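You operate a simulated robot arm through the tools that you are given. There is no shell and no other tool. Be economical: measure what you need, move in short steps, check, and stop when the job is done.

You run a simulated two-armed robot. Do the job below in one go: nothing can be reset, and whatever is moved stays where it is left.

JOB
Fit the teal handset with the cell that its label asks for, from the red case, and try its key.
Fine: old cell into the case, cover shut, key off again; hold the handset to draw the old cell and for the key. Where these are worked on the way, their far stop is far enough and under half their travel is too little: case cover.

It is judged by the outcome, as a careful person would: the job done as asked, and still so three seconds after it is handed in. It fails if anything else is knocked over, pushed out of place, dropped, spilled or broken. A push-on lid holds only when it is set on centred and level and pressed home; a screw cap is set on level and turned clockwise until tight.

ROBOT AND FRAMES
Two 6-joint arms with two-finger parallel grippers on one trunk, on a base that drives. Base frame: it is fixed to the floor where the robot stands at the start and does not move with it; the origin is under the middle of the robot, x ahead of it, y to its left, z up. Readings come in m, rad, newtons and seconds.
The left shoulder is at the start at [0.06, 0.187, 1.247], the right one opposite. With the tool pointing down near the work surface each hand reaches from about 0.1 to 0.6 m from the robot's upright axis, wherever it stands, measured 20 degrees to its own side. Places, roughly: beige handset [0.75, -1, 1]; case cover [0.6, 0, 1]; cover stay [0.6, -0.2, 0.9]; key of the teal handset [0.5, -0.6, 1]; knob of the teal handset [0.5, -0.6, 0.9]; pocket of the teal handset [0.5, -0.6, 0.9]; red case [0.6, 0, 0.9]. Payload 1.57 kg a hand.
Tool frame (each hand has its own): the origin (TCP) lies between the finger pads and is the grasp point; the fingertips stand 0.03 m ahead of it; z points along the fingers, y is the line along which they close. Largest opening 0.11 m; finger width 0.024, thickness 0.012; the body of the gripper, 0.048 by 0.112 m, starts 0.078 m behind the TCP.
Orientation is that of the tool frame in the base frame, as a unit quaternion [x, y, z, w]. With the fingers straight down and closing along the base's y, the tool's x points along the base's -x, its y along +y and its z along -z.

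CONTROLS
- The arms move only by the tool send_rows. It takes "left_targets", "right_targets" or both (then of equal length, played together; a hand with none holds still); each is a list of rows, each an object of numbers (a shift or turn left out is 0, a gripper value left out holds the last): "tx", "ty", "tz": the shift along the tool's x, y, z in cm; "wx", "wy", "wz": the turn, a rotation vector about the tool's x, y, z in rad; "hand": the closure, from 0 (fully open) to 1 (shut). In form: [{"tx": .., "ty": .., "tz": .., "wx": .., "wy": .., "wz": .., "hand": ..}, ...]. A call has 1 to 8 rows; each row shifts and turns the commanded pose from where the row before left it, along the tool's axes as they then stand. A row lasts 0.2 s, in which the tool goes at most 0.05 m and 0.15 rad; a call with a longer step from one row to the next is refused whole, and so is a gripper value outside its range. Where a pose cannot be reached the arm comes as near as it can. A force on the tool above 90 N (or 10 N above the force at the start of the call, whichever is more), or a blocked arm, ends the call early, and 0.2 s more pass. The fingers move at their own pace (about 0.153 m/s each) and stop on an object; they squeeze with about 35 N. The grip force told is the motor's: it shows also when the fingers shut on nothing. Time passes only in rows, and 0.2 s behind the last, so rows that do not move let the fingers close. The reply holds the time, the measured pose of the TCP, the force on the tool along the base axes, the opening and the grip force, in the units named above and with some noise, with the torque about the TCP (base axes, N m) and any sound that the robot's microphone picked up, and new pictures: "views" is both (left out), scene, wrist or none (wrist: the cameras of the hands that moved).
- Cameras (640 x 400 px; columns grow to the right, rows downward): "scene" is now at [0.0002, -0.0411, 1.7814]; the picture's right is [-0.56, -0.83, 0.00], its down [-0.65, 0.44, -0.61] and it looks along [0.51, -0.34, -0.79] (base axes); focal length 262 px, centre (320, 200). "left" rides on the left gripper at [0.07, -0.016, -0.141] in its tool frame; the picture's right is [0.23, 0.97, 0.00], its down [-0.86, 0.20, -0.48] and it looks along [-0.47, 0.11, 0.88] (tool axes); focal length 222 px, centre (320, 200). "right" rides on the right gripper at [0.07, 0.016, -0.141] in its tool frame; the picture's right is [-0.23, 0.97, 0.00], its down [-0.86, -0.20, -0.48] and it looks along [-0.47, -0.11, 0.88] (tool axes); focal length 222 px, centre (320, 200). There is no depth. A picture from a camera that has moved, and an enlarged one, comes with that camera's place and axes in the base frame and with its lens.
- slide_trunk(by): slides the trunk up (or, below 0, down) by that many m; the arms and the scene camera ride with it, the base frame stays. It gives what a move gives, with no picture.
- steer(legs): drives the robot by 1 to 6 legs, each [ahead, left, turn to the left] in m, m and rad, along the robot's own axes; the way and the turn of a leg run together, so that a leg with both is an arc; at most 1.5 m and 3.142 rad a leg. The arms and the cameras ride along, it lands a little off, and it stops where it bumps. It gives what a move gives, and a new picture of the scene camera.
- head_to(pan, tilt): turns the head with the scene camera to pan (to the left, within 1.501 rad either way) and tilt (down, from -0.506 to 1.204), counted from straight ahead of the robot. It gives what a move gives, and a new picture of the scene camera.
- inspect(camera, box): a new picture of the part [left, top, right, bottom] of that camera's present view, enlarged. No time passes.
- sign_off(): hands the job in; it is judged then, once.

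Work in short steps. Places have to be worked out from the pictures, the camera data and where the tool is seen: move nearer, look again, correct. Check each grasp and each placing, and mend what went wrong. You have 120 turns and 260 pictures in all, those below and enlarged ones among them. Open the grippers and draw the arms clear of the work before you hand the job in, unless the task says otherwise; then end with one line.

The tools are called after "Emit:" by a JSON object that holds its "op" and its "data". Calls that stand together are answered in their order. send_rows: Moves the arms, as the interface text tells. Its arguments: {"type":"object","properties":{"left_targets":{"type":"array"},"right_targets":{"type":"array"},"views":{"type":"string","enum":["both","scene","wrist","none"]}},"required":[]} The other tools are called the same way: slide_trunk (by) slides the trunk up or down; steer (legs) drives the base; head_to (pan, tilt) turns the head that bears the scene camera; inspect (camera, box) takes an enlarged picture of a part of a camera's view; sign_off () hands the job in.

At the start:

```text
time: 0.0
left_eef_pos: [0.4063, -0.018, 1.2733]
left_ee_rot: [0.0, 1.0, 0.001, 0.0]
left_ft_force: [-0.2, -0.1, 1.4]
left_ft_torque: [0.02, 0.01, -0.02]
left_width: 0.1101
left_grip_force: 0.1
right_eef_pos: [0.3381, -0.3245, 1.3857]
right_ee_rot: [0.0, 1.0, -0.001, 0.0]
right_ft_force: [-0.1, -0.6, -0.3]
right_ft_torque: [0.0, -0.01, 0.06]
right_width: 0.11
right_grip_force: 0.1
trunk travel left (down, up): [-0.875, 0.115]
robot x, y, heading: [-0.0028, 0.0016, -0.004]
head pan, tilt: [-0.597, 0.909]
```

scene: 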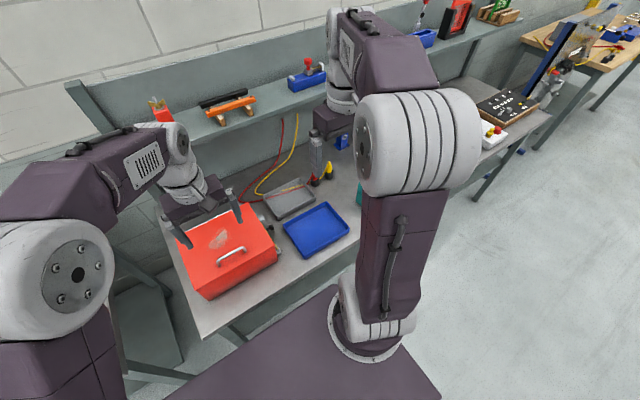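
right: 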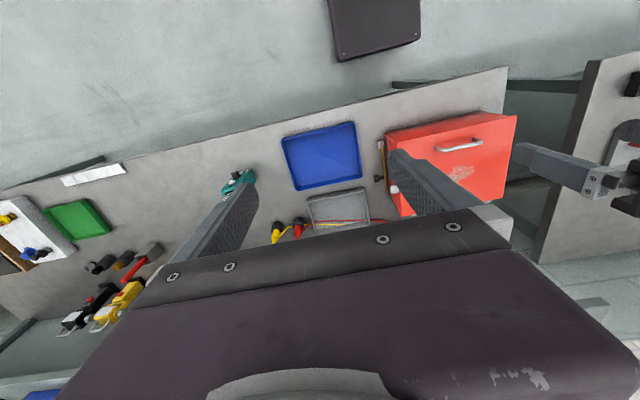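
left: 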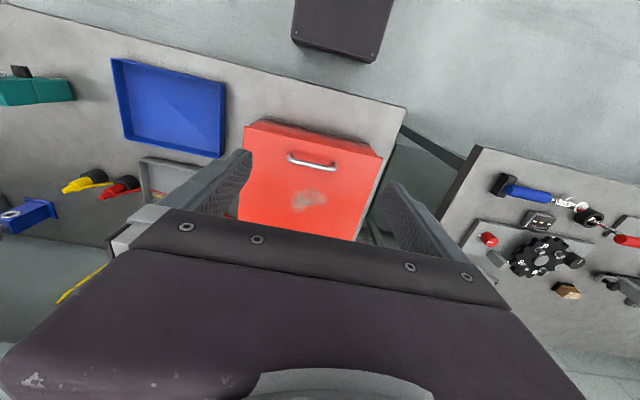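

The right arm hides the teal handset in the scene view; I enlarge the wrist views of the handset and case first.

Emit:
{"op": "inspect", "data": {"camera": "right", "box": [180, 90, 520, 250]}}

Emit:
{"op": "inspect", "data": {"camera": "scene", "box": [140, 120, 380, 310]}}

Emit:
{"op": "inspect", "data": {"camera": "left", "box": [0, 50, 400, 250]}}

```text
1.88 times, centred on (350, 170) of right
camera zoom: at [0.2694, -0.3067, 1.5291], right [0.23, 0.97, 0.0], down [0.86, -0.2, 0.48], along [0.47, -0.11, -0.88], focal length 418 px, centre (264, 256)
```

zoom: 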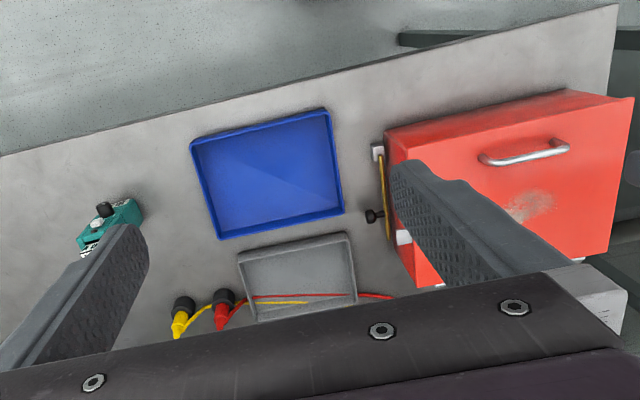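

```text
2.11 times, centred on (260, 215) of scene
camera zoom: at [0.0002, -0.0411, 1.7814], right [-0.56, -0.83, 0.0], down [-0.65, 0.44, -0.61], along [0.51, -0.34, -0.79], focal length 551 px, centre (446, 168)
```

zoom: 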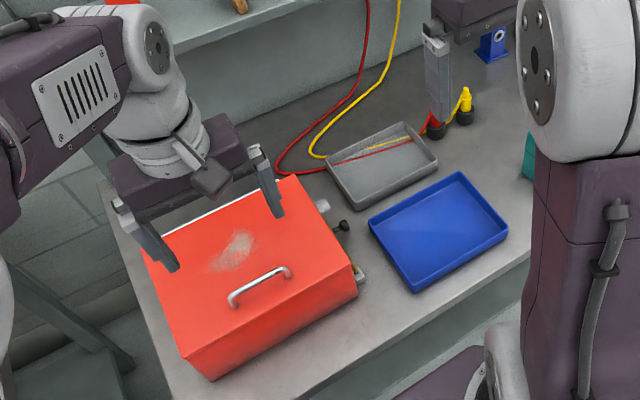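

```text
1.60 times, centred on (200, 150) of left
camera zoom: at [0.3364, -0.0344, 1.4154], right [-0.23, 0.97, 0.0], down [0.86, 0.2, 0.48], along [0.47, 0.11, -0.88], focal length 355 px, centre (512, 280)
```

zoom: 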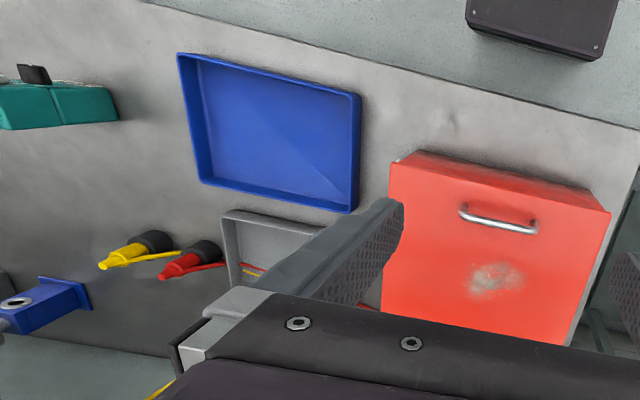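

I move the right hand down and toward the handset to read its label.

Emit:
{"op": "send_rows", "data": {"right_targets": [{"ty": -3.5, "tz": 2.6}, {"ty": -3.5, "tz": 2.6}, {"ty": -3.5, "tz": 2.6}, {"ty": -3.5, "tz": 2.6}, {"ty": -3.5, "tz": 2.6}, {"ty": -3.5, "tz": 2.6}, {"ty": -3.5, "tz": 2.6}, {}]}}

```text
time: 1.8
left_eef_pos: [0.4067, -0.0186, 1.2734]
left_ee_rot: [0.0, 1.0, 0.0, 0.0]
left_ft_force: [1.1, 1.0, 0.7]
left_ft_torque: [-0.04, -0.01, 0.03]
left_width: 0.1099
left_grip_force: 0.0
right_eef_pos: [0.3391, -0.5676, 1.2037]
right_ee_rot: [0.0, 1.0, 0.001, 0.0]
right_ft_force: [0.2, -0.1, 0.1]
right_ft_torque: [0.0, -0.01, 0.0]
right_width: 0.11
right_grip_force: 0.0
trunk travel left (down, up): [-0.875, 0.115]
robot x, y, heading: [0.0008, 0.0027, -0.001]
head pan, tilt: [-0.597, 0.909]
camera scene: at [0.0001, -0.0408, 1.7814], right [-0.56, -0.83, 0.0], down [-0.65, 0.44, -0.61], along [0.51, -0.34, -0.79], focal length 262 px, centre (320, 200)
camera right: at [0.2697, -0.5511, 1.347], right [0.23, 0.97, 0.0], down [0.86, -0.2, 0.48], along [0.47, -0.11, -0.88], focal length 222 px, centre (320, 200)
```

scene: 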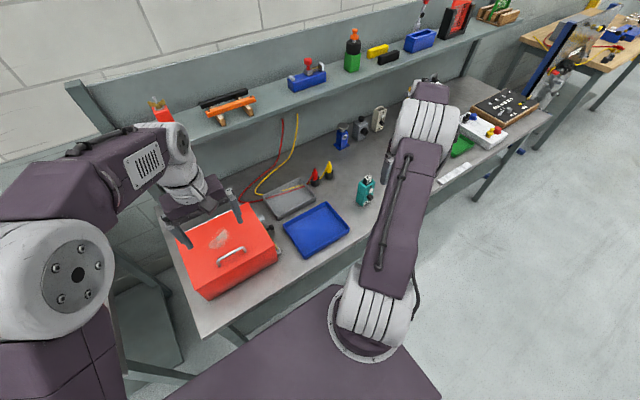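
right: 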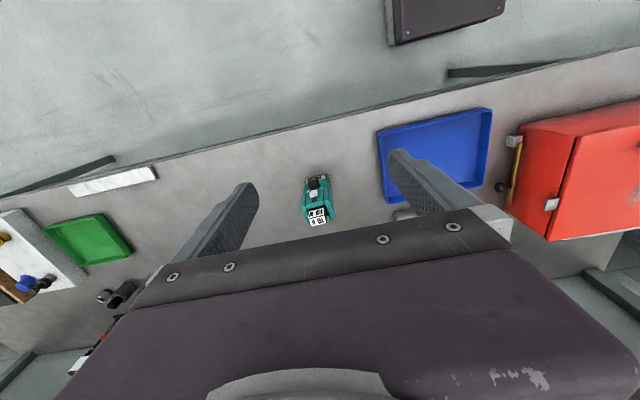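

The handset sits near [0.51,-0.61]. I enlarge it.

Emit:
{"op": "inspect", "data": {"camera": "right", "box": [270, 165, 366, 235]}}

Emit:
{"op": "inspect", "data": {"camera": "scene", "box": [335, 160, 405, 220]}}

Emit:
{"op": "inspect", "data": {"camera": "right", "box": [480, 90, 640, 250]}}

```text
5.71 times, centred on (318, 200) of right
camera zoom: at [0.2697, -0.5511, 1.347], right [0.23, 0.97, 0.0], down [0.86, -0.2, 0.48], along [0.47, -0.11, -0.88], focal length 1269 px, centre (331, 200)
```

zoom: 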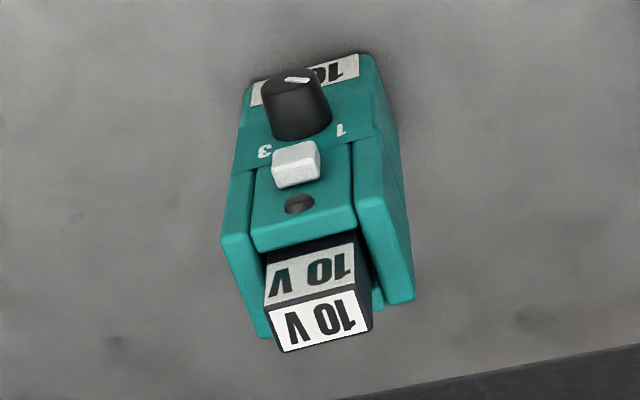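

```text
6.67 times, centred on (370, 190) of scene
camera zoom: at [0.0001, -0.0408, 1.7814], right [-0.56, -0.83, 0.0], down [-0.65, 0.44, -0.61], along [0.51, -0.34, -0.79], focal length 1746 px, centre (-13, 267)
```

zoom: 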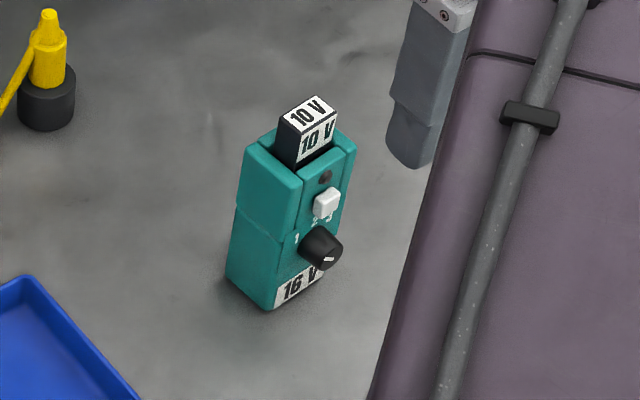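

```text
2.50 times, centred on (560, 170) of right
camera zoom: at [0.2697, -0.5511, 1.347], right [0.23, 0.97, 0.0], down [0.86, -0.2, 0.48], along [0.47, -0.11, -0.88], focal length 555 px, centre (-280, 275)
```

zoom: 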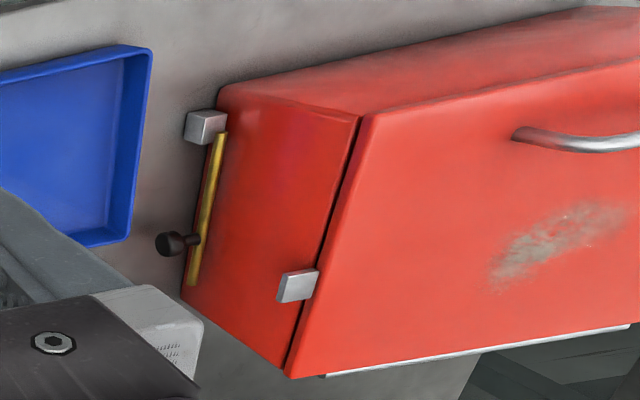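

I lower and pull back the right hand to see the handset's front and label better.

Emit:
{"op": "send_rows", "data": {"right_targets": [{"tx": 2.5, "ty": -1, "tz": 2.5}, {"tx": 2.5, "ty": -1, "tz": 2.5}, {"tx": 2.5, "ty": -1, "tz": 2.5}, {"tx": 1.5, "ty": -1, "tz": 2.5}, {}], "views": "none"}}

Emit:
{"op": "inspect", "data": {"camera": "right", "box": [240, 60, 440, 200]}}

Emit:
{"op": "inspect", "data": {"camera": "left", "box": [200, 100, 420, 250]}}

```text
time: 3.0
left_eef_pos: [0.4048, -0.0164, 1.2733]
left_ee_rot: [0.0, 1.0, 0.0, 0.0]
left_ft_force: [-1.1, 0.7, 0.0]
left_ft_torque: [0.03, 0.0, 0.0]
left_width: 0.1098
left_grip_force: 0.0
right_eef_pos: [0.2491, -0.6096, 1.105]
right_ee_rot: [0.0, 1.0, 0.0, 0.001]
right_ft_force: [0.6, -0.7, 0.2]
right_ft_torque: [-0.02, 0.0, -0.01]
right_width: 0.11
right_grip_force: 0.1
trunk travel left (down, up): [-0.875, 0.115]
robot x, y, heading: [0.0028, -0.0009, 0.003]
head pan, tilt: [-0.597, 0.909]
```

```text
2.86 times, centred on (340, 130) of right
camera zoom: at [0.1797, -0.5917, 1.2477], right [0.23, 0.97, 0.0], down [0.86, -0.2, 0.48], along [0.47, -0.11, -0.88], focal length 635 px, centre (263, 400)
```

zoom: 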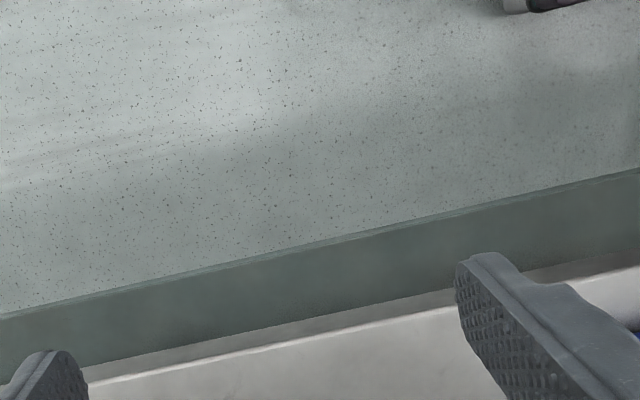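

```text
2.67 times, centred on (310, 175) of left
camera zoom: at [0.3364, -0.0346, 1.4154], right [-0.23, 0.97, 0.0], down [0.86, 0.2, 0.48], along [0.47, 0.11, -0.88], focal length 592 px, centre (347, 267)
```

zoom: 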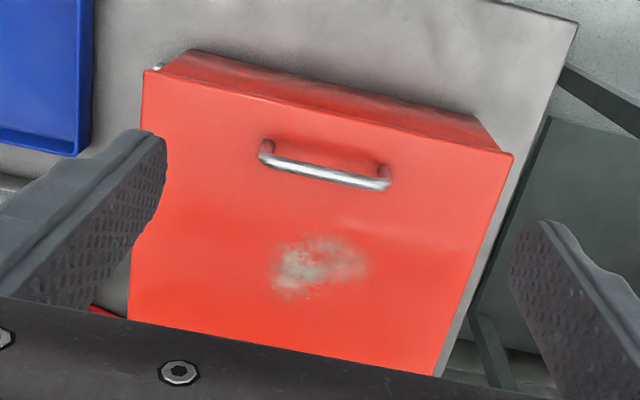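

The wrist camera can't see low front faces; the scene camera can. I zoom there, harder.

Emit:
{"op": "inspect", "data": {"camera": "scene", "box": [354, 170, 380, 210]}}

Emit:
{"op": "inspect", "data": {"camera": "scene", "box": [170, 190, 290, 300]}}

```text
10.00 times, centred on (367, 190) of scene
camera zoom: at [0.0003, -0.0413, 1.7814], right [-0.56, -0.83, 0.0], down [-0.65, 0.44, -0.61], along [0.51, -0.34, -0.79], focal length 2618 px, centre (-150, 300)
```

zoom: 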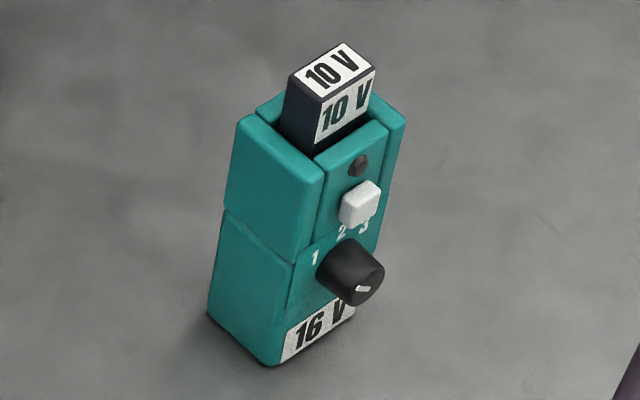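

```text
3.64 times, centred on (230, 245) of scene
camera zoom: at [0.0003, -0.0413, 1.7814], right [-0.56, -0.83, 0.0], down [-0.65, 0.44, -0.61], along [0.51, -0.34, -0.79], focal length 952 px, centre (647, 36)
```

zoom: 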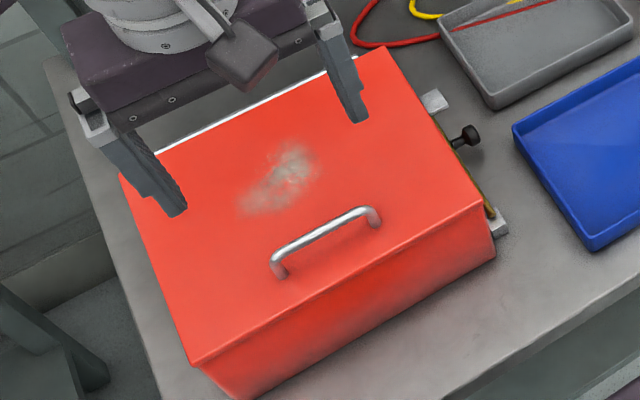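

Label asks for 16 V. The case is axis-aligned (x 0.45–0.67, y −0.15–0.13), its handle lies along y at about [0.48,-0.015,0.985], hinge at the back. I turn the left hand 90° for gripping the handle.

Emit:
{"op": "send_rows", "data": {"left_targets": [{"wz": 0.1428}, {"wz": 0.1428}, {"wz": 0.1428}, {"wz": 0.1428}, {"wz": 0.1428}, {"wz": 0.1428}, {"wz": 0.1428}, {"wz": 0.1428}], "views": "none"}}

Emit:
{"op": "send_rows", "data": {"left_targets": [{"wz": 0.1428}, {"wz": 0.1428}, {"wz": 0.1428}, {"ty": 3.5, "tz": 3, "hand": 0.4}, {"ty": 3.5, "tz": 3.5}, {"tz": 4.5}, {"tz": 4.5}, {}]}}

```text
time: 4.8
left_eef_pos: [0.4054, -0.0173, 1.2736]
left_ee_rot: [0.542, 0.84, 0.0, 0.0]
left_ft_force: [-0.4, -0.4, -0.4]
left_ft_torque: [-0.01, 0.0, -0.01]
left_width: 0.11
left_grip_force: 0.2
right_eef_pos: [0.2499, -0.6088, 1.1055]
right_ee_rot: [0.0, 1.0, 0.0, 0.0]
right_ft_force: [-0.1, -0.2, 0.7]
right_ft_torque: [0.03, -0.01, -0.01]
right_width: 0.1099
right_grip_force: 0.1
trunk travel left (down, up): [-0.875, 0.115]
robot x, y, heading: [-0.0008, -0.0006, -0.004]
head pan, tilt: [-0.597, 0.909]
```

```text
time: 6.6
left_eef_pos: [0.4767, -0.0177, 1.1179]
left_ee_rot: [0.707, 0.708, 0.0, 0.001]
left_ft_force: [0.5, -0.4, -0.1]
left_ft_torque: [-0.02, 0.03, 0.01]
left_width: 0.0661
left_grip_force: 0.1
right_eef_pos: [0.2497, -0.6086, 1.1057]
right_ee_rot: [0.0, 1.0, 0.0, 0.001]
right_ft_force: [0.1, -0.7, 0.0]
right_ft_torque: [0.0, 0.01, 0.02]
right_width: 0.1098
right_grip_force: 0.0
trunk travel left (down, up): [-0.875, 0.115]
robot x, y, heading: [0.0008, -0.0004, 0.003]
head pan, tilt: [-0.597, 0.909]
camera scene: at [0.0012, -0.0414, 1.7813], right [-0.56, -0.83, 0.0], down [-0.65, 0.44, -0.61], along [0.51, -0.34, -0.79], focal length 262 px, centre (320, 200)
camera left: at [0.4601, 0.0511, 1.2597], right [0.97, 0.23, 0.0], down [0.2, -0.85, 0.48], along [0.11, -0.47, -0.88], focal length 222 px, centre (320, 200)
```

scene: 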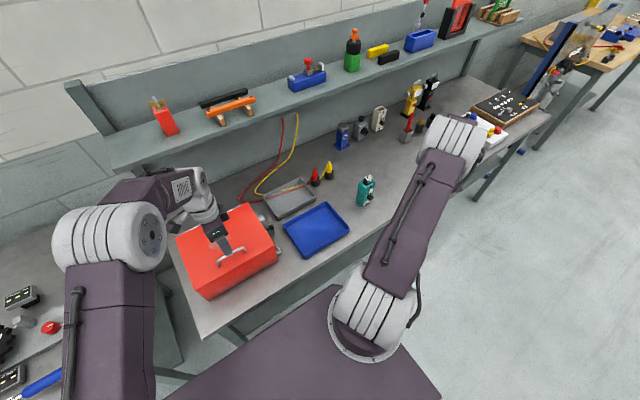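
left: 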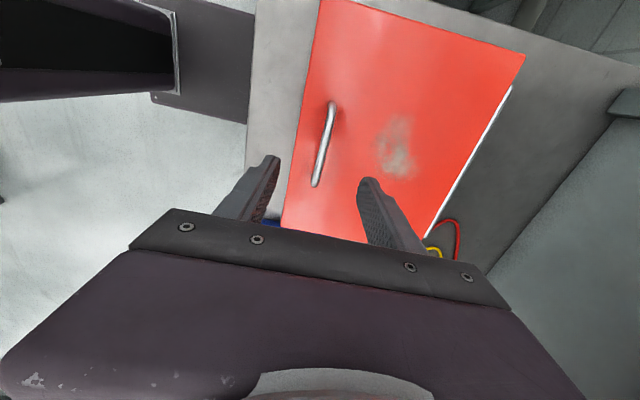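

TCP nearly over the handle bar; I go down to just above and check.

Emit:
{"op": "send_rows", "data": {"left_targets": [{"ty": 0.4, "tz": 4}, {"tz": 4}, {"tz": 2}, {}], "views": "wrist"}}

Emit:
{"op": "inspect", "data": {"camera": "scene", "box": [180, 200, 280, 290]}}

```text
time: 7.6
left_eef_pos: [0.48, -0.0177, 1.019]
left_ee_rot: [0.707, 0.707, 0.0, 0.0]
left_ft_force: [0.6, 0.2, 0.2]
left_ft_torque: [-0.01, 0.0, 0.02]
left_width: 0.0661
left_grip_force: 0.0
right_eef_pos: [0.2482, -0.6087, 1.1046]
right_ee_rot: [0.0, 1.0, 0.0, 0.0]
right_ft_force: [-0.2, -0.9, 0.1]
right_ft_torque: [-0.02, 0.0, 0.01]
right_width: 0.1102
right_grip_force: 0.0
trunk travel left (down, up): [-0.875, 0.115]
robot x, y, heading: [-0.0022, 0.0018, -0.004]
head pan, tilt: [-0.597, 0.909]
camera left: at [0.4637, 0.051, 1.1607], right [0.97, 0.23, 0.0], down [0.2, -0.85, 0.48], along [0.11, -0.47, -0.88], focal length 222 px, centre (320, 200)
```

left: 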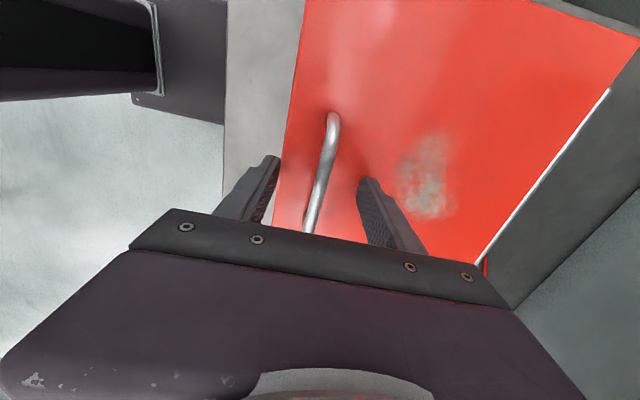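

```text
4.44 times, centred on (230, 245) of scene
camera zoom: at [0.0001, -0.0413, 1.7814], right [-0.56, -0.83, 0.0], down [-0.65, 0.44, -0.61], along [0.51, -0.34, -0.79], focal length 1164 px, centre (720, 0)
```

zoom: 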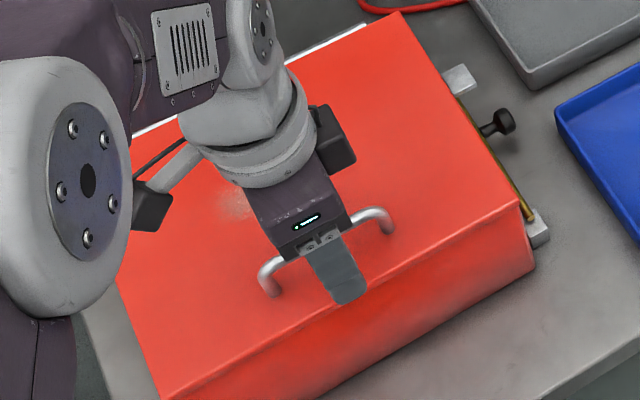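

Bar at x≈0.479, z≈0.985, between the fingers. Lower 1.8 cm and close.

Emit:
{"op": "send_rows", "data": {"left_targets": [{"tz": 1.8}, {}, {"hand": 1}, {}, {}], "views": "wrist"}}

```text
time: 8.4
left_eef_pos: [0.4766, -0.0184, 1.0104]
left_ee_rot: [0.707, 0.707, 0.0, 0.003]
left_ft_force: [-12.9, 2.9, 77.8]
left_ft_torque: [1.19, 2.43, 0.38]
left_width: 0.014
left_grip_force: 29.8
right_eef_pos: [0.2448, -0.6069, 1.1066]
right_ee_rot: [-0.001, 1.0, 0.001, 0.001]
right_ft_force: [0.7, 0.6, 0.2]
right_ft_torque: [-0.01, 0.1, -0.02]
right_width: 0.11
right_grip_force: 0.0
trunk travel left (down, up): [-0.875, 0.115]
robot x, y, heading: [-0.0063, 0.0018, -0.004]
head pan, tilt: [-0.597, 0.909]
stopped in row 4 (left hand): the force on the tool passed its limit (the readings are from after the stop); the commanded pose is now the measured one
camera left: at [0.4598, 0.0504, 1.152], right [0.97, 0.23, 0.0], down [0.2, -0.85, 0.48], along [0.11, -0.47, -0.88], focal length 222 px, centre (320, 200)
```

left: 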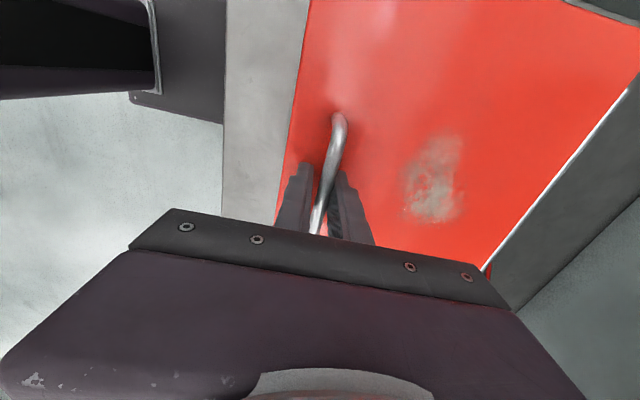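

The fingertips rest on the lid and the bar is gripped (opening 14 mm). I ease off and lift the lid along its hinge arc a little, turning the hand with it.

Emit:
{"op": "send_rows", "data": {"left_targets": [{"tz": -0.4}, {"tz": -1.5, "ty": 0.3, "wx": 0.08}, {"tz": -1.9, "ty": 0.45, "wx": 0.1}, {"tz": -1.9, "ty": 0.45, "wx": 0.1}, {}], "views": "scene"}}

```text
time: 9.6
left_eef_pos: [0.4935, -0.0188, 1.0571]
left_ee_rot: [0.7, 0.7, -0.1, -0.099]
left_ft_force: [14.9, -11.1, -9.9]
left_ft_torque: [-0.22, -0.05, -0.09]
left_width: 0.0097
left_grip_force: 27.7
left hand out of reach, approached as far as the arm can: row 4
right_eef_pos: [0.2518, -0.6108, 1.1019]
right_ee_rot: [0.0, 1.0, 0.001, -0.002]
right_ft_force: [0.2, 0.3, 0.0]
right_ft_torque: [0.03, 0.01, 0.03]
right_width: 0.1097
right_grip_force: 0.1
trunk travel left (down, up): [-0.875, 0.115]
robot x, y, heading: [-0.0009, 0.0011, -0.002]
head pan, tilt: [-0.597, 0.909]
camera scene: at [0.0062, -0.0456, 1.781], right [-0.56, -0.83, 0.0], down [-0.66, 0.45, -0.61], along [0.5, -0.34, -0.79], focal length 262 px, centre (320, 200)
```

scene: 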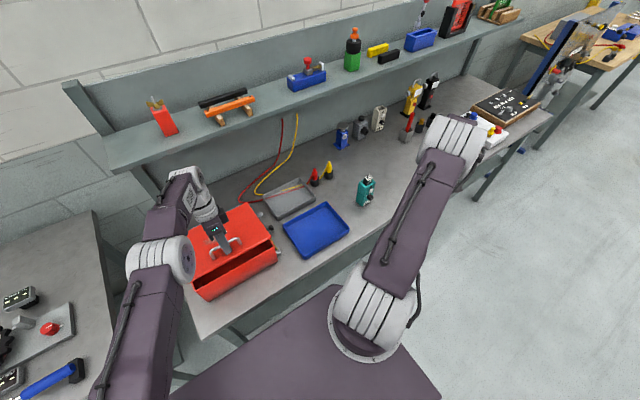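

The lid swings up (~16°) but the left wrist runs out of reach in that posture. I look at the gap: the right hand could take the lid from beneath.

Emit:
{"op": "inspect", "data": {"camera": "scene", "box": [180, 190, 290, 310]}}

Emit:
{"op": "inspect", "data": {"camera": "right", "box": [400, 100, 640, 300]}}

```text
3.33 times, centred on (235, 250) of scene
camera zoom: at [0.0062, -0.0456, 1.781], right [-0.56, -0.83, 0.0], down [-0.66, 0.45, -0.61], along [0.5, -0.34, -0.79], focal length 873 px, centre (603, 33)
```

zoom: 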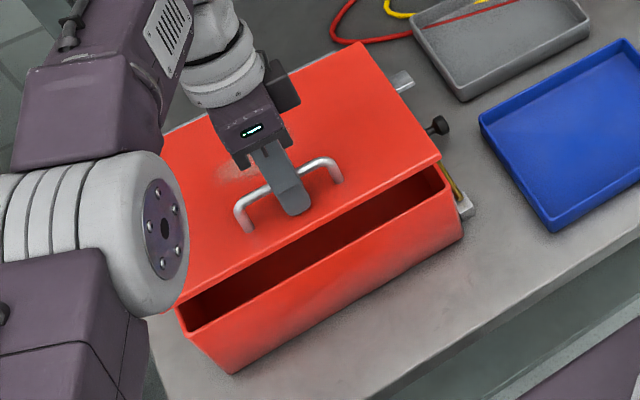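

```text
2.00 times, centred on (520, 200) of right
camera zoom: at [0.1836, -0.5947, 1.2457], right [0.23, 0.97, 0.0], down [0.86, -0.2, 0.47], along [0.46, -0.11, -0.88], focal length 444 px, centre (-80, 200)
```

zoom: 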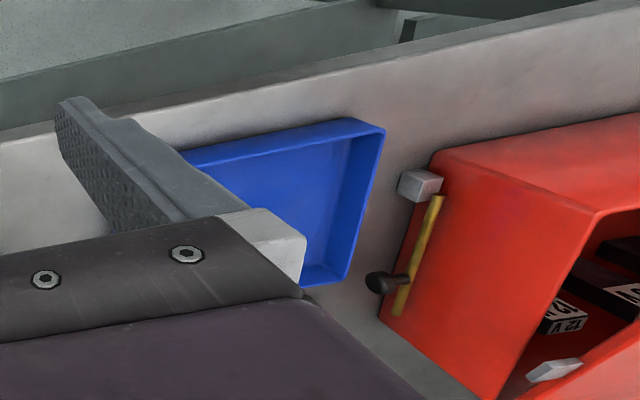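

The lid is a flat plate, with a good gap beneath. I turn the right hand to point forward, closed, to take the lid from beneath.

Emit:
{"op": "send_rows", "data": {"right_targets": [{"wy": -0.139, "hand": 1}, {"wy": -0.139}, {"wy": -0.139}, {"wy": -0.139}, {"wy": -0.139}, {"wy": -0.139}, {"wy": -0.139}, {"wy": -0.139}], "views": "none"}}

Emit:
{"op": "send_rows", "data": {"right_targets": [{"wy": -0.138}, {"ty": 4.5}, {"ty": 4.5}, {"ty": 4.5}, {"ty": 4.5}, {"ty": 4.5}, {"ty": 4.5}, {}]}}

```text
time: 11.4
left_eef_pos: [0.494, -0.0191, 1.0573]
left_ee_rot: [0.699, 0.701, -0.1, -0.101]
left_ft_force: [15.9, -16.1, -11.3]
left_ft_torque: [-0.14, -0.01, -0.1]
left_width: 0.0099
left_grip_force: 28.0
right_eef_pos: [0.2538, -0.6125, 1.1019]
right_ee_rot: [0.0, 0.85, 0.002, 0.527]
right_ft_force: [0.0, 0.1, -0.3]
right_ft_torque: [0.03, -0.02, -0.02]
right_width: 0.0003
right_grip_force: 21.1
trunk travel left (down, up): [-0.875, 0.115]
robot x, y, heading: [0.0002, -0.0004, -0.003]
head pan, tilt: [-0.597, 0.909]
```

```text
time: 13.2
left_eef_pos: [0.4928, -0.0173, 1.0555]
left_ee_rot: [0.699, 0.701, -0.1, -0.1]
left_ft_force: [16.9, -15.4, -11.6]
left_ft_torque: [-0.17, 0.01, -0.09]
left_width: 0.0097
left_grip_force: 28.4
right_eef_pos: [0.2357, -0.5003, 1.1563]
right_ee_rot: [0.001, 0.813, 0.005, 0.582]
right_ft_force: [0.9, -0.2, -0.5]
right_ft_torque: [0.01, -0.04, 0.0]
right_width: 0.0
right_grip_force: 21.1
right hand out of reach, approached as far as the arm can: row 3, 4, 5, 6, 7
trunk travel left (down, up): [-0.875, 0.115]
robot x, y, heading: [0.0002, -0.0008, 0.004]
head pan, tilt: [-0.597, 0.909]
camera scene: at [0.0071, -0.0461, 1.7812], right [-0.56, -0.83, 0.0], down [-0.66, 0.45, -0.61], along [0.5, -0.34, -0.79], focal length 262 px, centre (320, 200)
camera right: at [0.0794, -0.4843, 1.1372], right [0.07, 0.97, 0.22], down [-0.18, -0.21, 0.96], along [0.98, -0.11, 0.16], focal length 222 px, centre (320, 200)
```

scene: 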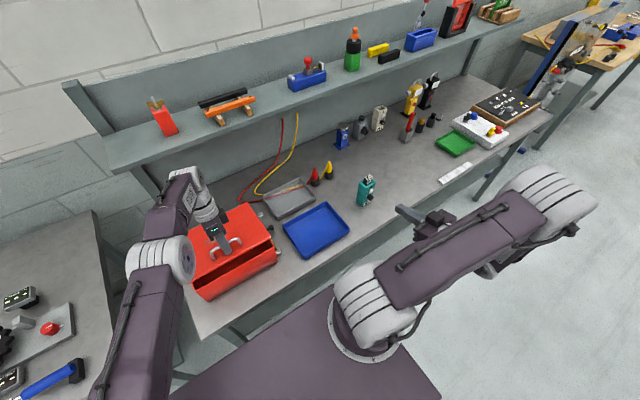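
right: 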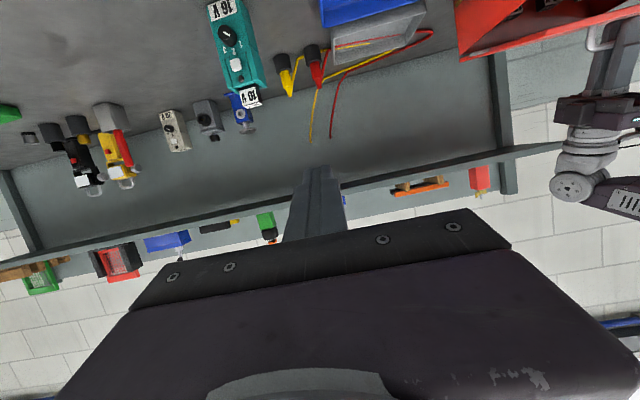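

The folded arm can't reach so near; I move the hand ahead, then further left.

Emit:
{"op": "send_rows", "data": {"right_targets": [{"tz": 4, "ty": 2}, {"tz": 4, "ty": 2}, {"tz": 3, "ty": 3}, {"ty": 4}, {"ty": 4}, {"ty": 4}, {"ty": 4}, {}]}}

```text
time: 15.0
left_eef_pos: [0.4935, -0.0178, 1.0575]
left_ee_rot: [0.699, 0.701, -0.101, -0.101]
left_ft_force: [15.5, -14.3, -10.9]
left_ft_torque: [-0.51, 0.07, -0.03]
left_width: 0.0098
left_grip_force: 28.1
right_eef_pos: [0.3634, -0.4349, 1.2364]
right_ee_rot: [0.001, 0.813, 0.004, 0.582]
right_ft_force: [0.4, 0.6, -0.7]
right_ft_torque: [0.0, -0.02, 0.01]
right_width: 0.0
right_grip_force: 21.3
right hand out of reach, approached as far as the arm can: row 1, 2, 3, 4, 5, 6, 7
trunk travel left (down, up): [-0.875, 0.115]
robot x, y, heading: [0.0009, 0.0, 0.003]
head pan, tilt: [-0.597, 0.909]
camera scene: at [0.007, -0.0459, 1.7812], right [-0.56, -0.83, 0.0], down [-0.66, 0.44, -0.61], along [0.5, -0.34, -0.79], focal length 262 px, centre (320, 200)
camera right: at [0.2065, -0.419, 1.2172], right [0.07, 0.97, 0.22], down [-0.18, -0.21, 0.96], along [0.98, -0.11, 0.16], focal length 222 px, centre (320, 200)
```

scene: 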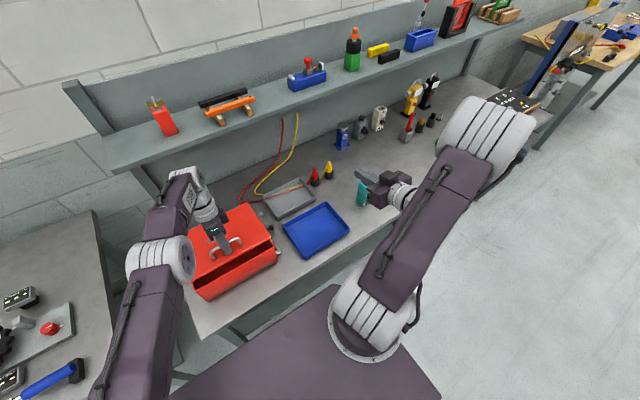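
right: 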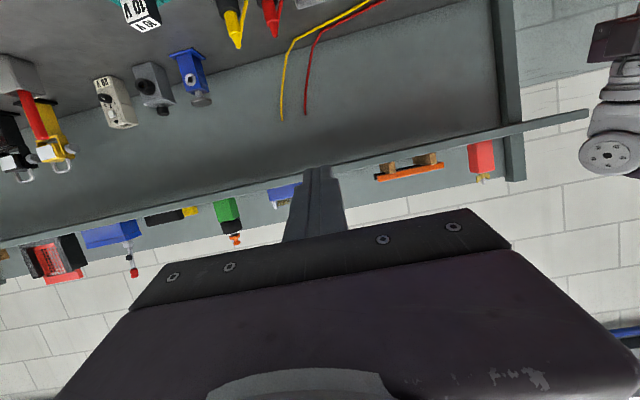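

Horizontal pointing isn't reachable for the right hand here. I'll turn it back down (it can push the lid's edge with upright fingers later), and meanwhile lift the lid further with the left hand without tilting it more.

Emit:
{"op": "send_rows", "data": {"right_targets": [{"wy": 0.139}, {"wy": 0.139}, {"wy": 0.139}, {"wy": 0.139}, {"wy": 0.139}, {"wy": 0.139}, {"wy": 0.139}, {}], "left_targets": [{"ty": 0.1, "tz": -0.95}, {"ty": 0.1, "tz": -0.95}, {"ty": 0.1, "tz": -0.95}, {"ty": 0.1, "tz": -0.95}, {}, {}, {}, {}]}}

```text
time: 16.8
left_eef_pos: [0.5091, -0.0127, 1.0883]
left_ee_rot: [0.699, 0.701, -0.1, -0.098]
left_ft_force: [46.3, -9.5, -34.8]
left_ft_torque: [0.25, -0.13, -0.15]
left_width: 0.0097
left_grip_force: 28.2
left hand out of reach, approached as far as the arm can: row 3, 4
right_eef_pos: [0.3719, -0.4357, 1.233]
right_ee_rot: [0.0, 0.991, 0.001, 0.131]
right_ft_force: [0.7, 0.5, 0.4]
right_ft_torque: [-0.02, 0.01, -0.02]
right_width: 0.0
right_grip_force: 20.9
trunk travel left (down, up): [-0.875, 0.115]
robot x, y, heading: [0.0012, -0.0021, -0.002]
head pan, tilt: [-0.597, 0.909]
camera scene: at [0.0221, -0.0445, 1.781], right [-0.56, -0.83, 0.01], down [-0.66, 0.44, -0.6], along [0.5, -0.34, -0.8], focal length 262 px, centre (320, 200)
camera right: at [0.2692, -0.4183, 1.3523], right [0.22, 0.97, 0.06], down [0.7, -0.2, 0.68], along [0.68, -0.11, -0.73], focal length 222 px, centre (320, 200)
camera left: at [0.5329, 0.0561, 1.2288], right [0.93, 0.23, -0.27], down [0.33, -0.85, 0.41], along [-0.14, -0.47, -0.87], focal length 222 px, centre (320, 200)
```

scene: 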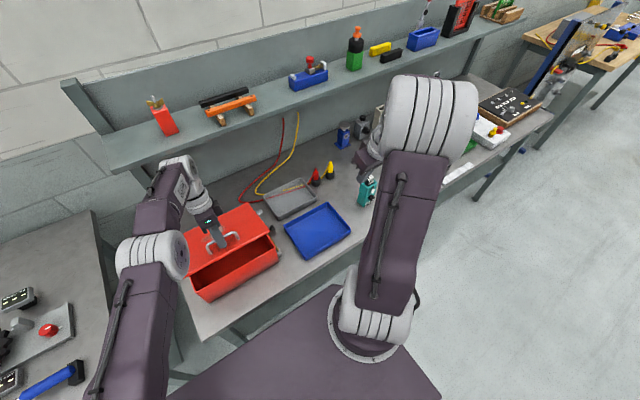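
right: 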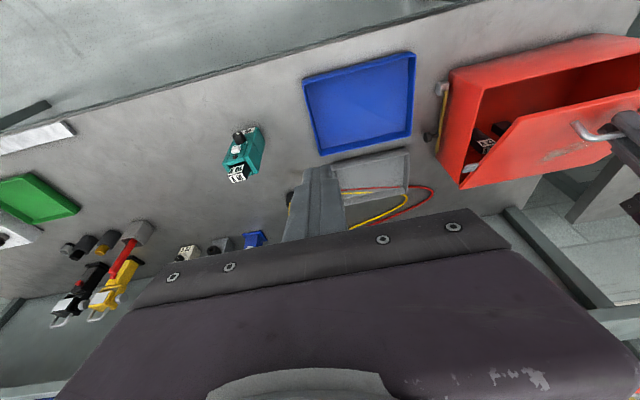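
left: 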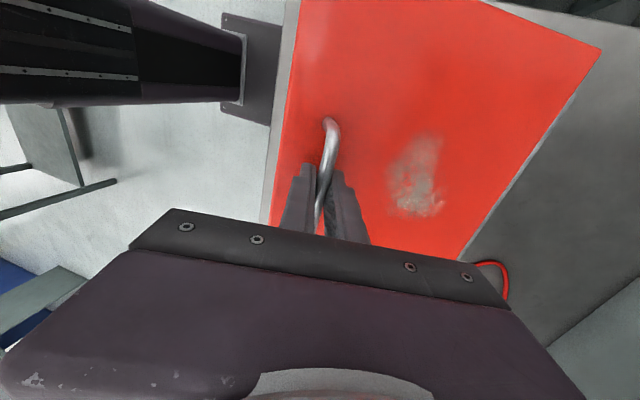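

Lid now ~25° open; left arm is at full stretch. I bring the right hand, tilted forward a bit, in front of the lid edge at y≈−0.11 to push it further from there.

Emit:
{"op": "send_rows", "data": {"right_targets": [{"wy": -0.112, "ty": 4}, {"wy": -0.112, "ty": 4}, {"wy": -0.112, "ty": 4}, {"ty": 4.7}, {"ty": 4.7}, {"ty": 4.7}, {"ty": 4.7}, {}]}}

```text
time: 18.6
left_eef_pos: [0.5086, -0.0129, 1.0877]
left_ee_rot: [0.699, 0.701, -0.101, -0.098]
left_ft_force: [47.2, -6.6, -35.0]
left_ft_torque: [-0.15, -0.11, 0.02]
left_width: 0.0095
left_grip_force: 28.0
right_eef_pos: [0.4022, -0.1761, 1.2467]
right_ee_rot: [-0.002, 0.959, 0.002, 0.283]
right_ft_force: [-0.7, 0.4, 0.4]
right_ft_torque: [0.01, -0.01, -0.01]
right_width: 0.0
right_grip_force: 21.2
right hand out of reach, approached as far as the arm can: row 4, 5, 6, 7
trunk travel left (down, up): [-0.875, 0.115]
robot x, y, heading: [-0.0011, 0.0008, 0.002]
head pan, tilt: [-0.597, 0.909]
camera scene: at [0.0222, -0.0435, 1.781], right [-0.56, -0.83, 0.01], down [-0.66, 0.44, -0.6], along [0.5, -0.34, -0.8], focal length 262 px, centre (320, 200)
camera right: at [0.2667, -0.1592, 1.3288], right [0.19, 0.97, 0.13], down [0.46, -0.2, 0.86], along [0.87, -0.1, -0.49], focal length 222 px, centre (320, 200)
```

scene: 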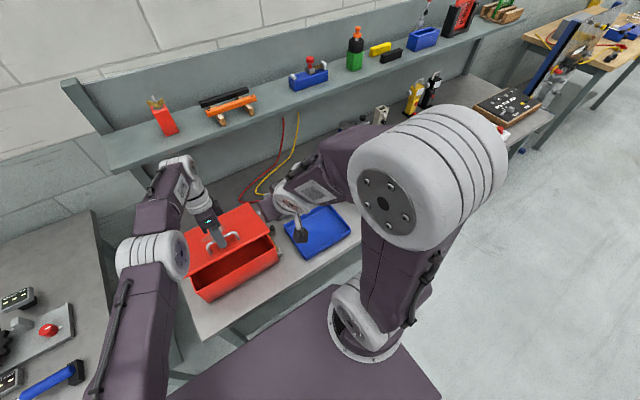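
right: 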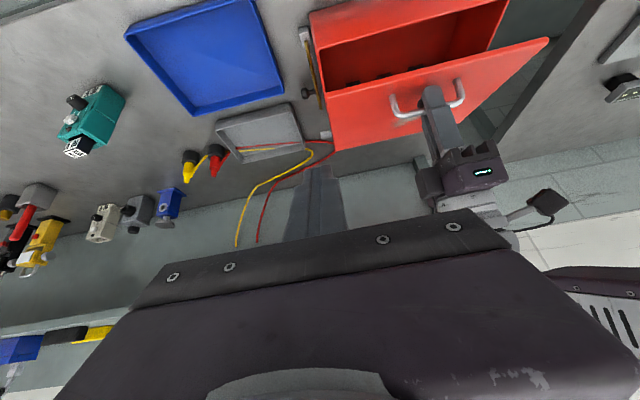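

Close. I lower the right hand in front of the lid's edge.

Emit:
{"op": "send_rows", "data": {"right_targets": [{"tx": 1.8, "tz": 3.9}, {"tx": 1.8, "tz": 3.9}, {"tx": 1.8, "tz": 3.9}, {"tx": 1.7, "tz": 3.7}, {}]}}

```text
time: 19.8
left_eef_pos: [0.5099, -0.0139, 1.0886]
left_ee_rot: [0.7, 0.7, -0.101, -0.098]
left_ft_force: [46.8, -6.8, -35.6]
left_ft_torque: [-0.04, -0.13, 0.02]
left_width: 0.0097
left_grip_force: 28.0
right_eef_pos: [0.41, -0.1835, 1.2417]
right_ee_rot: [0.004, 0.956, -0.01, 0.295]
right_ft_force: [0.0, -0.1, 0.6]
right_ft_torque: [0.0, -0.03, 0.02]
right_width: 0.0001
right_grip_force: 20.7
right hand out of reach, approached as far as the arm can: row 1, 2, 3, 4
trunk travel left (down, up): [-0.875, 0.115]
robot x, y, heading: [-0.0015, -0.0026, 0.002]
head pan, tilt: [-0.597, 0.909]
camera scene: at [0.0222, -0.0434, 1.781], right [-0.56, -0.83, 0.01], down [-0.66, 0.44, -0.6], along [0.5, -0.34, -0.8], focal length 262 px, centre (320, 200)
camera right: at [0.2738, -0.1633, 1.3216], right [0.2, 0.97, 0.11], down [0.43, -0.19, 0.88], along [0.88, -0.13, -0.46], focal length 222 px, centre (320, 200)
```

scene: 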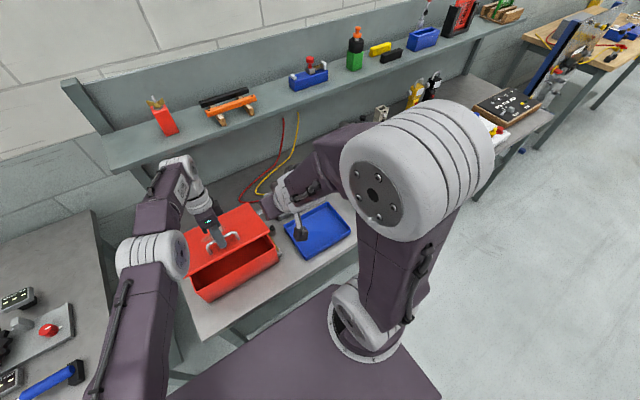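
right: 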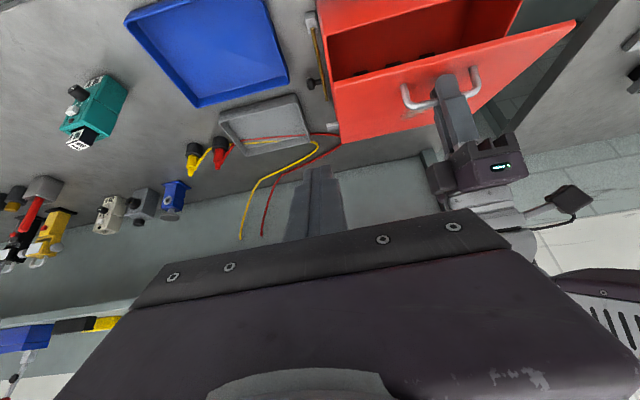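

Tilted forward it can't get lower there. I set the right hand upright again, which should be in reach, and go to the front of the lid edge.

Emit:
{"op": "send_rows", "data": {"right_targets": [{"wy": 0.15}, {"wy": 0.15}, {"wy": 0.15}, {"wy": 0.15}, {}, {}], "views": "wrist"}}

```text
time: 21.2
left_eef_pos: [0.5096, -0.013, 1.089]
left_ee_rot: [0.7, 0.7, -0.101, -0.099]
left_ft_force: [46.2, -6.8, -35.3]
left_ft_torque: [-0.07, -0.13, -0.04]
left_width: 0.0102
left_grip_force: 28.1
right_eef_pos: [0.4098, -0.1828, 1.2432]
right_ee_rot: [0.0, 1.0, 0.001, 0.0]
right_ft_force: [0.0, 0.1, -0.5]
right_ft_torque: [0.03, 0.03, 0.01]
right_width: 0.0
right_grip_force: 21.1
right hand out of reach, approached as far as the arm can: row 1
trunk travel left (down, up): [-0.875, 0.115]
robot x, y, heading: [0.0027, -0.0014, -0.0]
head pan, tilt: [-0.597, 0.909]
camera right: at [0.3413, -0.1664, 1.3858], right [0.23, 0.97, 0.0], down [0.86, -0.2, 0.48], along [0.47, -0.11, -0.88], focal length 222 px, centre (320, 200)
```

right: 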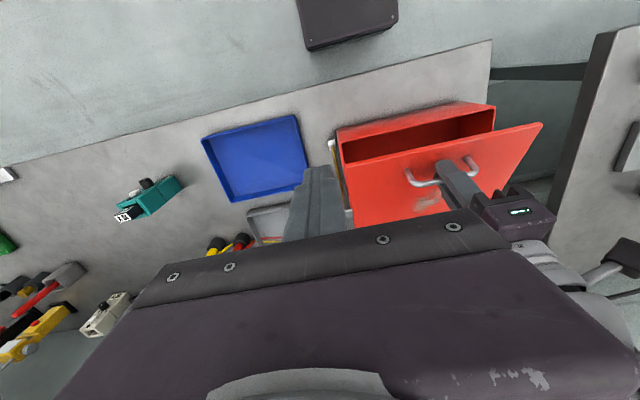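

Now move left and down in front of the edge.

Emit:
{"op": "send_rows", "data": {"right_targets": [{"ty": 3, "tz": 3}, {"ty": 2.5, "tz": 3}, {"tz": 4.5}, {"tz": 4.5}, {}]}}

```text
time: 22.4
left_eef_pos: [0.5086, -0.0123, 1.0886]
left_ee_rot: [0.699, 0.701, -0.101, -0.099]
left_ft_force: [45.3, -6.2, -34.3]
left_ft_torque: [-0.32, -0.17, 0.07]
left_width: 0.0095
left_grip_force: 27.5
right_eef_pos: [0.4107, -0.1288, 1.0924]
right_ee_rot: [0.0, 1.0, 0.001, 0.0]
right_ft_force: [0.4, 1.0, -0.3]
right_ft_torque: [0.02, 0.01, 0.03]
right_width: 0.0
right_grip_force: 21.6
trunk travel left (down, up): [-0.875, 0.115]
robot x, y, heading: [0.0022, -0.0009, 0.001]
head pan, tilt: [-0.597, 0.909]
camera scene: at [0.022, -0.0433, 1.781], right [-0.56, -0.83, 0.01], down [-0.66, 0.44, -0.6], along [0.5, -0.34, -0.8], focal length 262 px, centre (320, 200)
camera right: at [0.3411, -0.1113, 1.2355], right [0.23, 0.97, 0.0], down [0.85, -0.2, 0.48], along [0.47, -0.11, -0.88], focal length 222 px, centre (320, 200)
```

scene: 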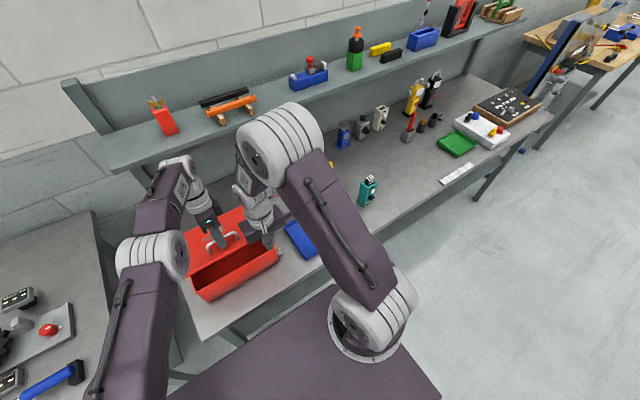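
right: 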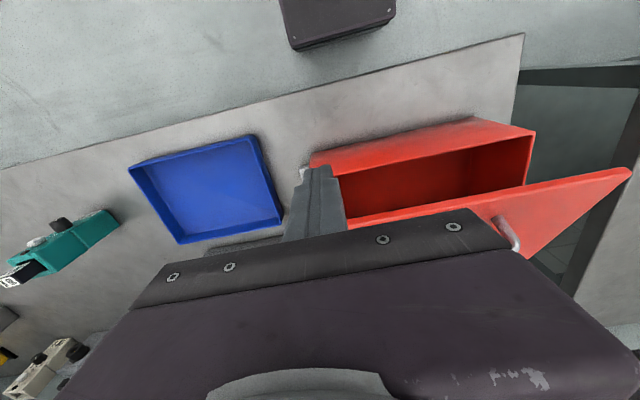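

The lid edge is just ahead of the fingers. I go slightly lower and forward to touch it.

Emit:
{"op": "send_rows", "data": {"right_targets": [{"tz": 1.8}, {"tx": -2}, {"tx": -1.5}, {"tx": -1}, {"tx": -0.7}, {}]}}

```text
time: 23.8
left_eef_pos: [0.5031, -0.0132, 1.091]
left_ee_rot: [0.701, 0.701, -0.096, -0.093]
left_ft_force: [61.3, -9.1, -37.9]
left_ft_torque: [0.54, -0.12, -0.19]
left_width: 0.0216
left_grip_force: 34.7
right_eef_pos: [0.4501, -0.1289, 1.0769]
right_ee_rot: [0.0, 1.0, -0.002, -0.007]
right_ft_force: [-45.2, 6.0, 10.0]
right_ft_torque: [0.46, 0.66, 0.17]
right_width: 0.0
right_grip_force: 21.1
trunk travel left (down, up): [-0.875, 0.115]
robot x, y, heading: [-0.002, 0.0031, -0.003]
head pan, tilt: [-0.597, 0.909]
camera scene: at [0.0111, -0.0424, 1.7813], right [-0.56, -0.83, 0.0], down [-0.66, 0.44, -0.61], along [0.5, -0.34, -0.79], focal length 262 px, centre (320, 200)
camera right: at [0.3822, -0.111, 1.2201], right [0.23, 0.97, 0.0], down [0.86, -0.2, 0.47], along [0.45, -0.11, -0.88], focal length 222 px, centre (320, 200)
```

scene: 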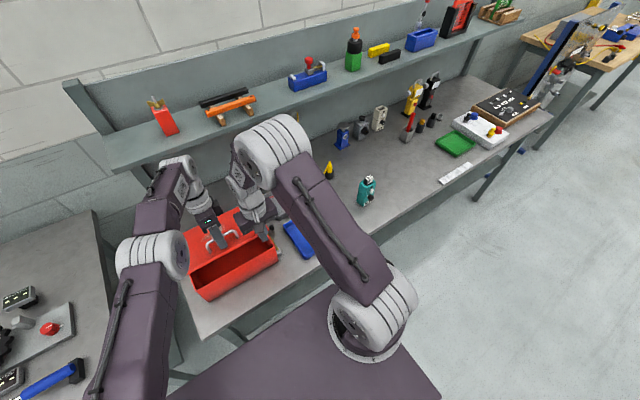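
right: 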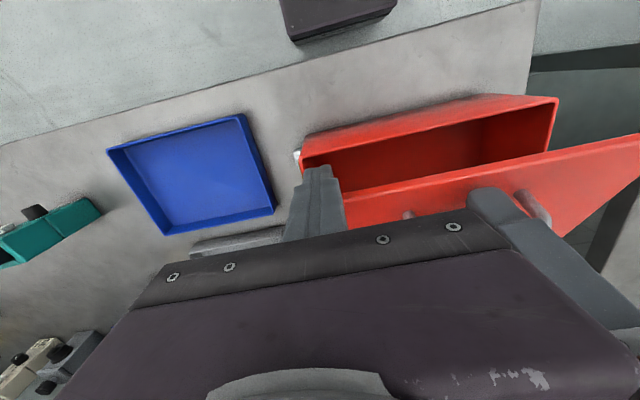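

The right fingers press on the lid edge (45 N). I open the left hand and draw it off the handle, while the right holds.

Emit:
{"op": "send_rows", "data": {"left_targets": [{"hand": 0.4}, {}, {"tz": -2}, {"tz": -2, "wx": -0.1}, {"tz": -2, "wx": -0.1}, {}]}}

```text
time: 25.2
left_eef_pos: [0.5049, -0.0075, 1.154]
left_ee_rot: [0.706, 0.707, -0.029, -0.028]
left_ft_force: [-0.3, -0.3, -0.4]
left_ft_torque: [-0.02, 0.02, 0.0]
left_width: 0.066
left_grip_force: 0.1
left hand out of reach, approached as far as the arm can: row 3
right_eef_pos: [0.4496, -0.1258, 1.0816]
right_ee_rot: [0.0, 1.0, 0.0, 0.007]
right_ft_force: [0.2, 0.3, 0.1]
right_ft_torque: [0.02, 0.0, -0.02]
right_width: 0.0002
right_grip_force: 21.1
trunk travel left (down, up): [-0.875, 0.115]
robot x, y, heading: [0.0004, 0.0007, -0.005]
head pan, tilt: [-0.597, 0.909]
camera scene: at [0.0005, -0.0411, 1.7813], right [-0.56, -0.83, 0.0], down [-0.65, 0.44, -0.61], along [0.51, -0.34, -0.79], focal length 262 px, centre (320, 200)
camera left: at [0.4996, 0.0609, 1.2967], right [0.97, 0.23, -0.08], down [0.24, -0.85, 0.46], along [0.04, -0.47, -0.88], focal length 222 px, centre (320, 200)
```

scene: 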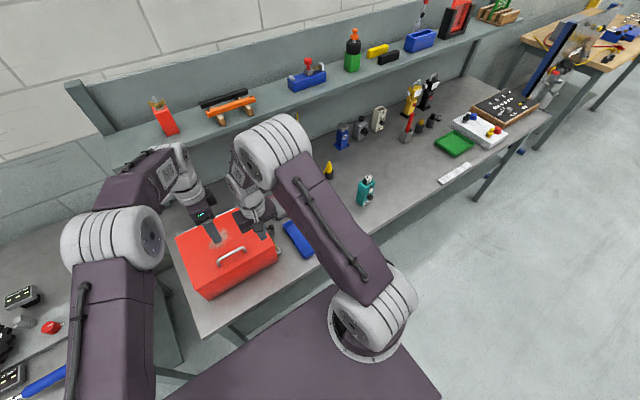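
left: 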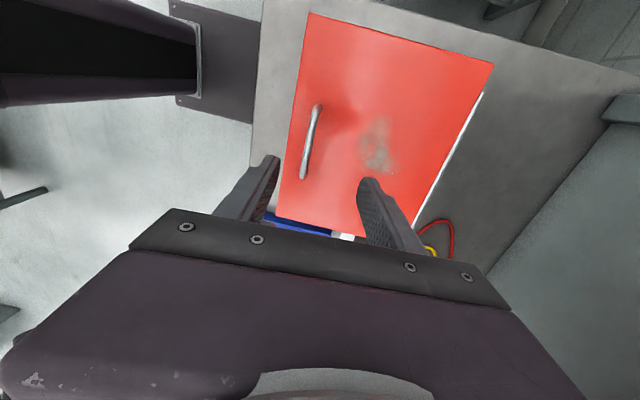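

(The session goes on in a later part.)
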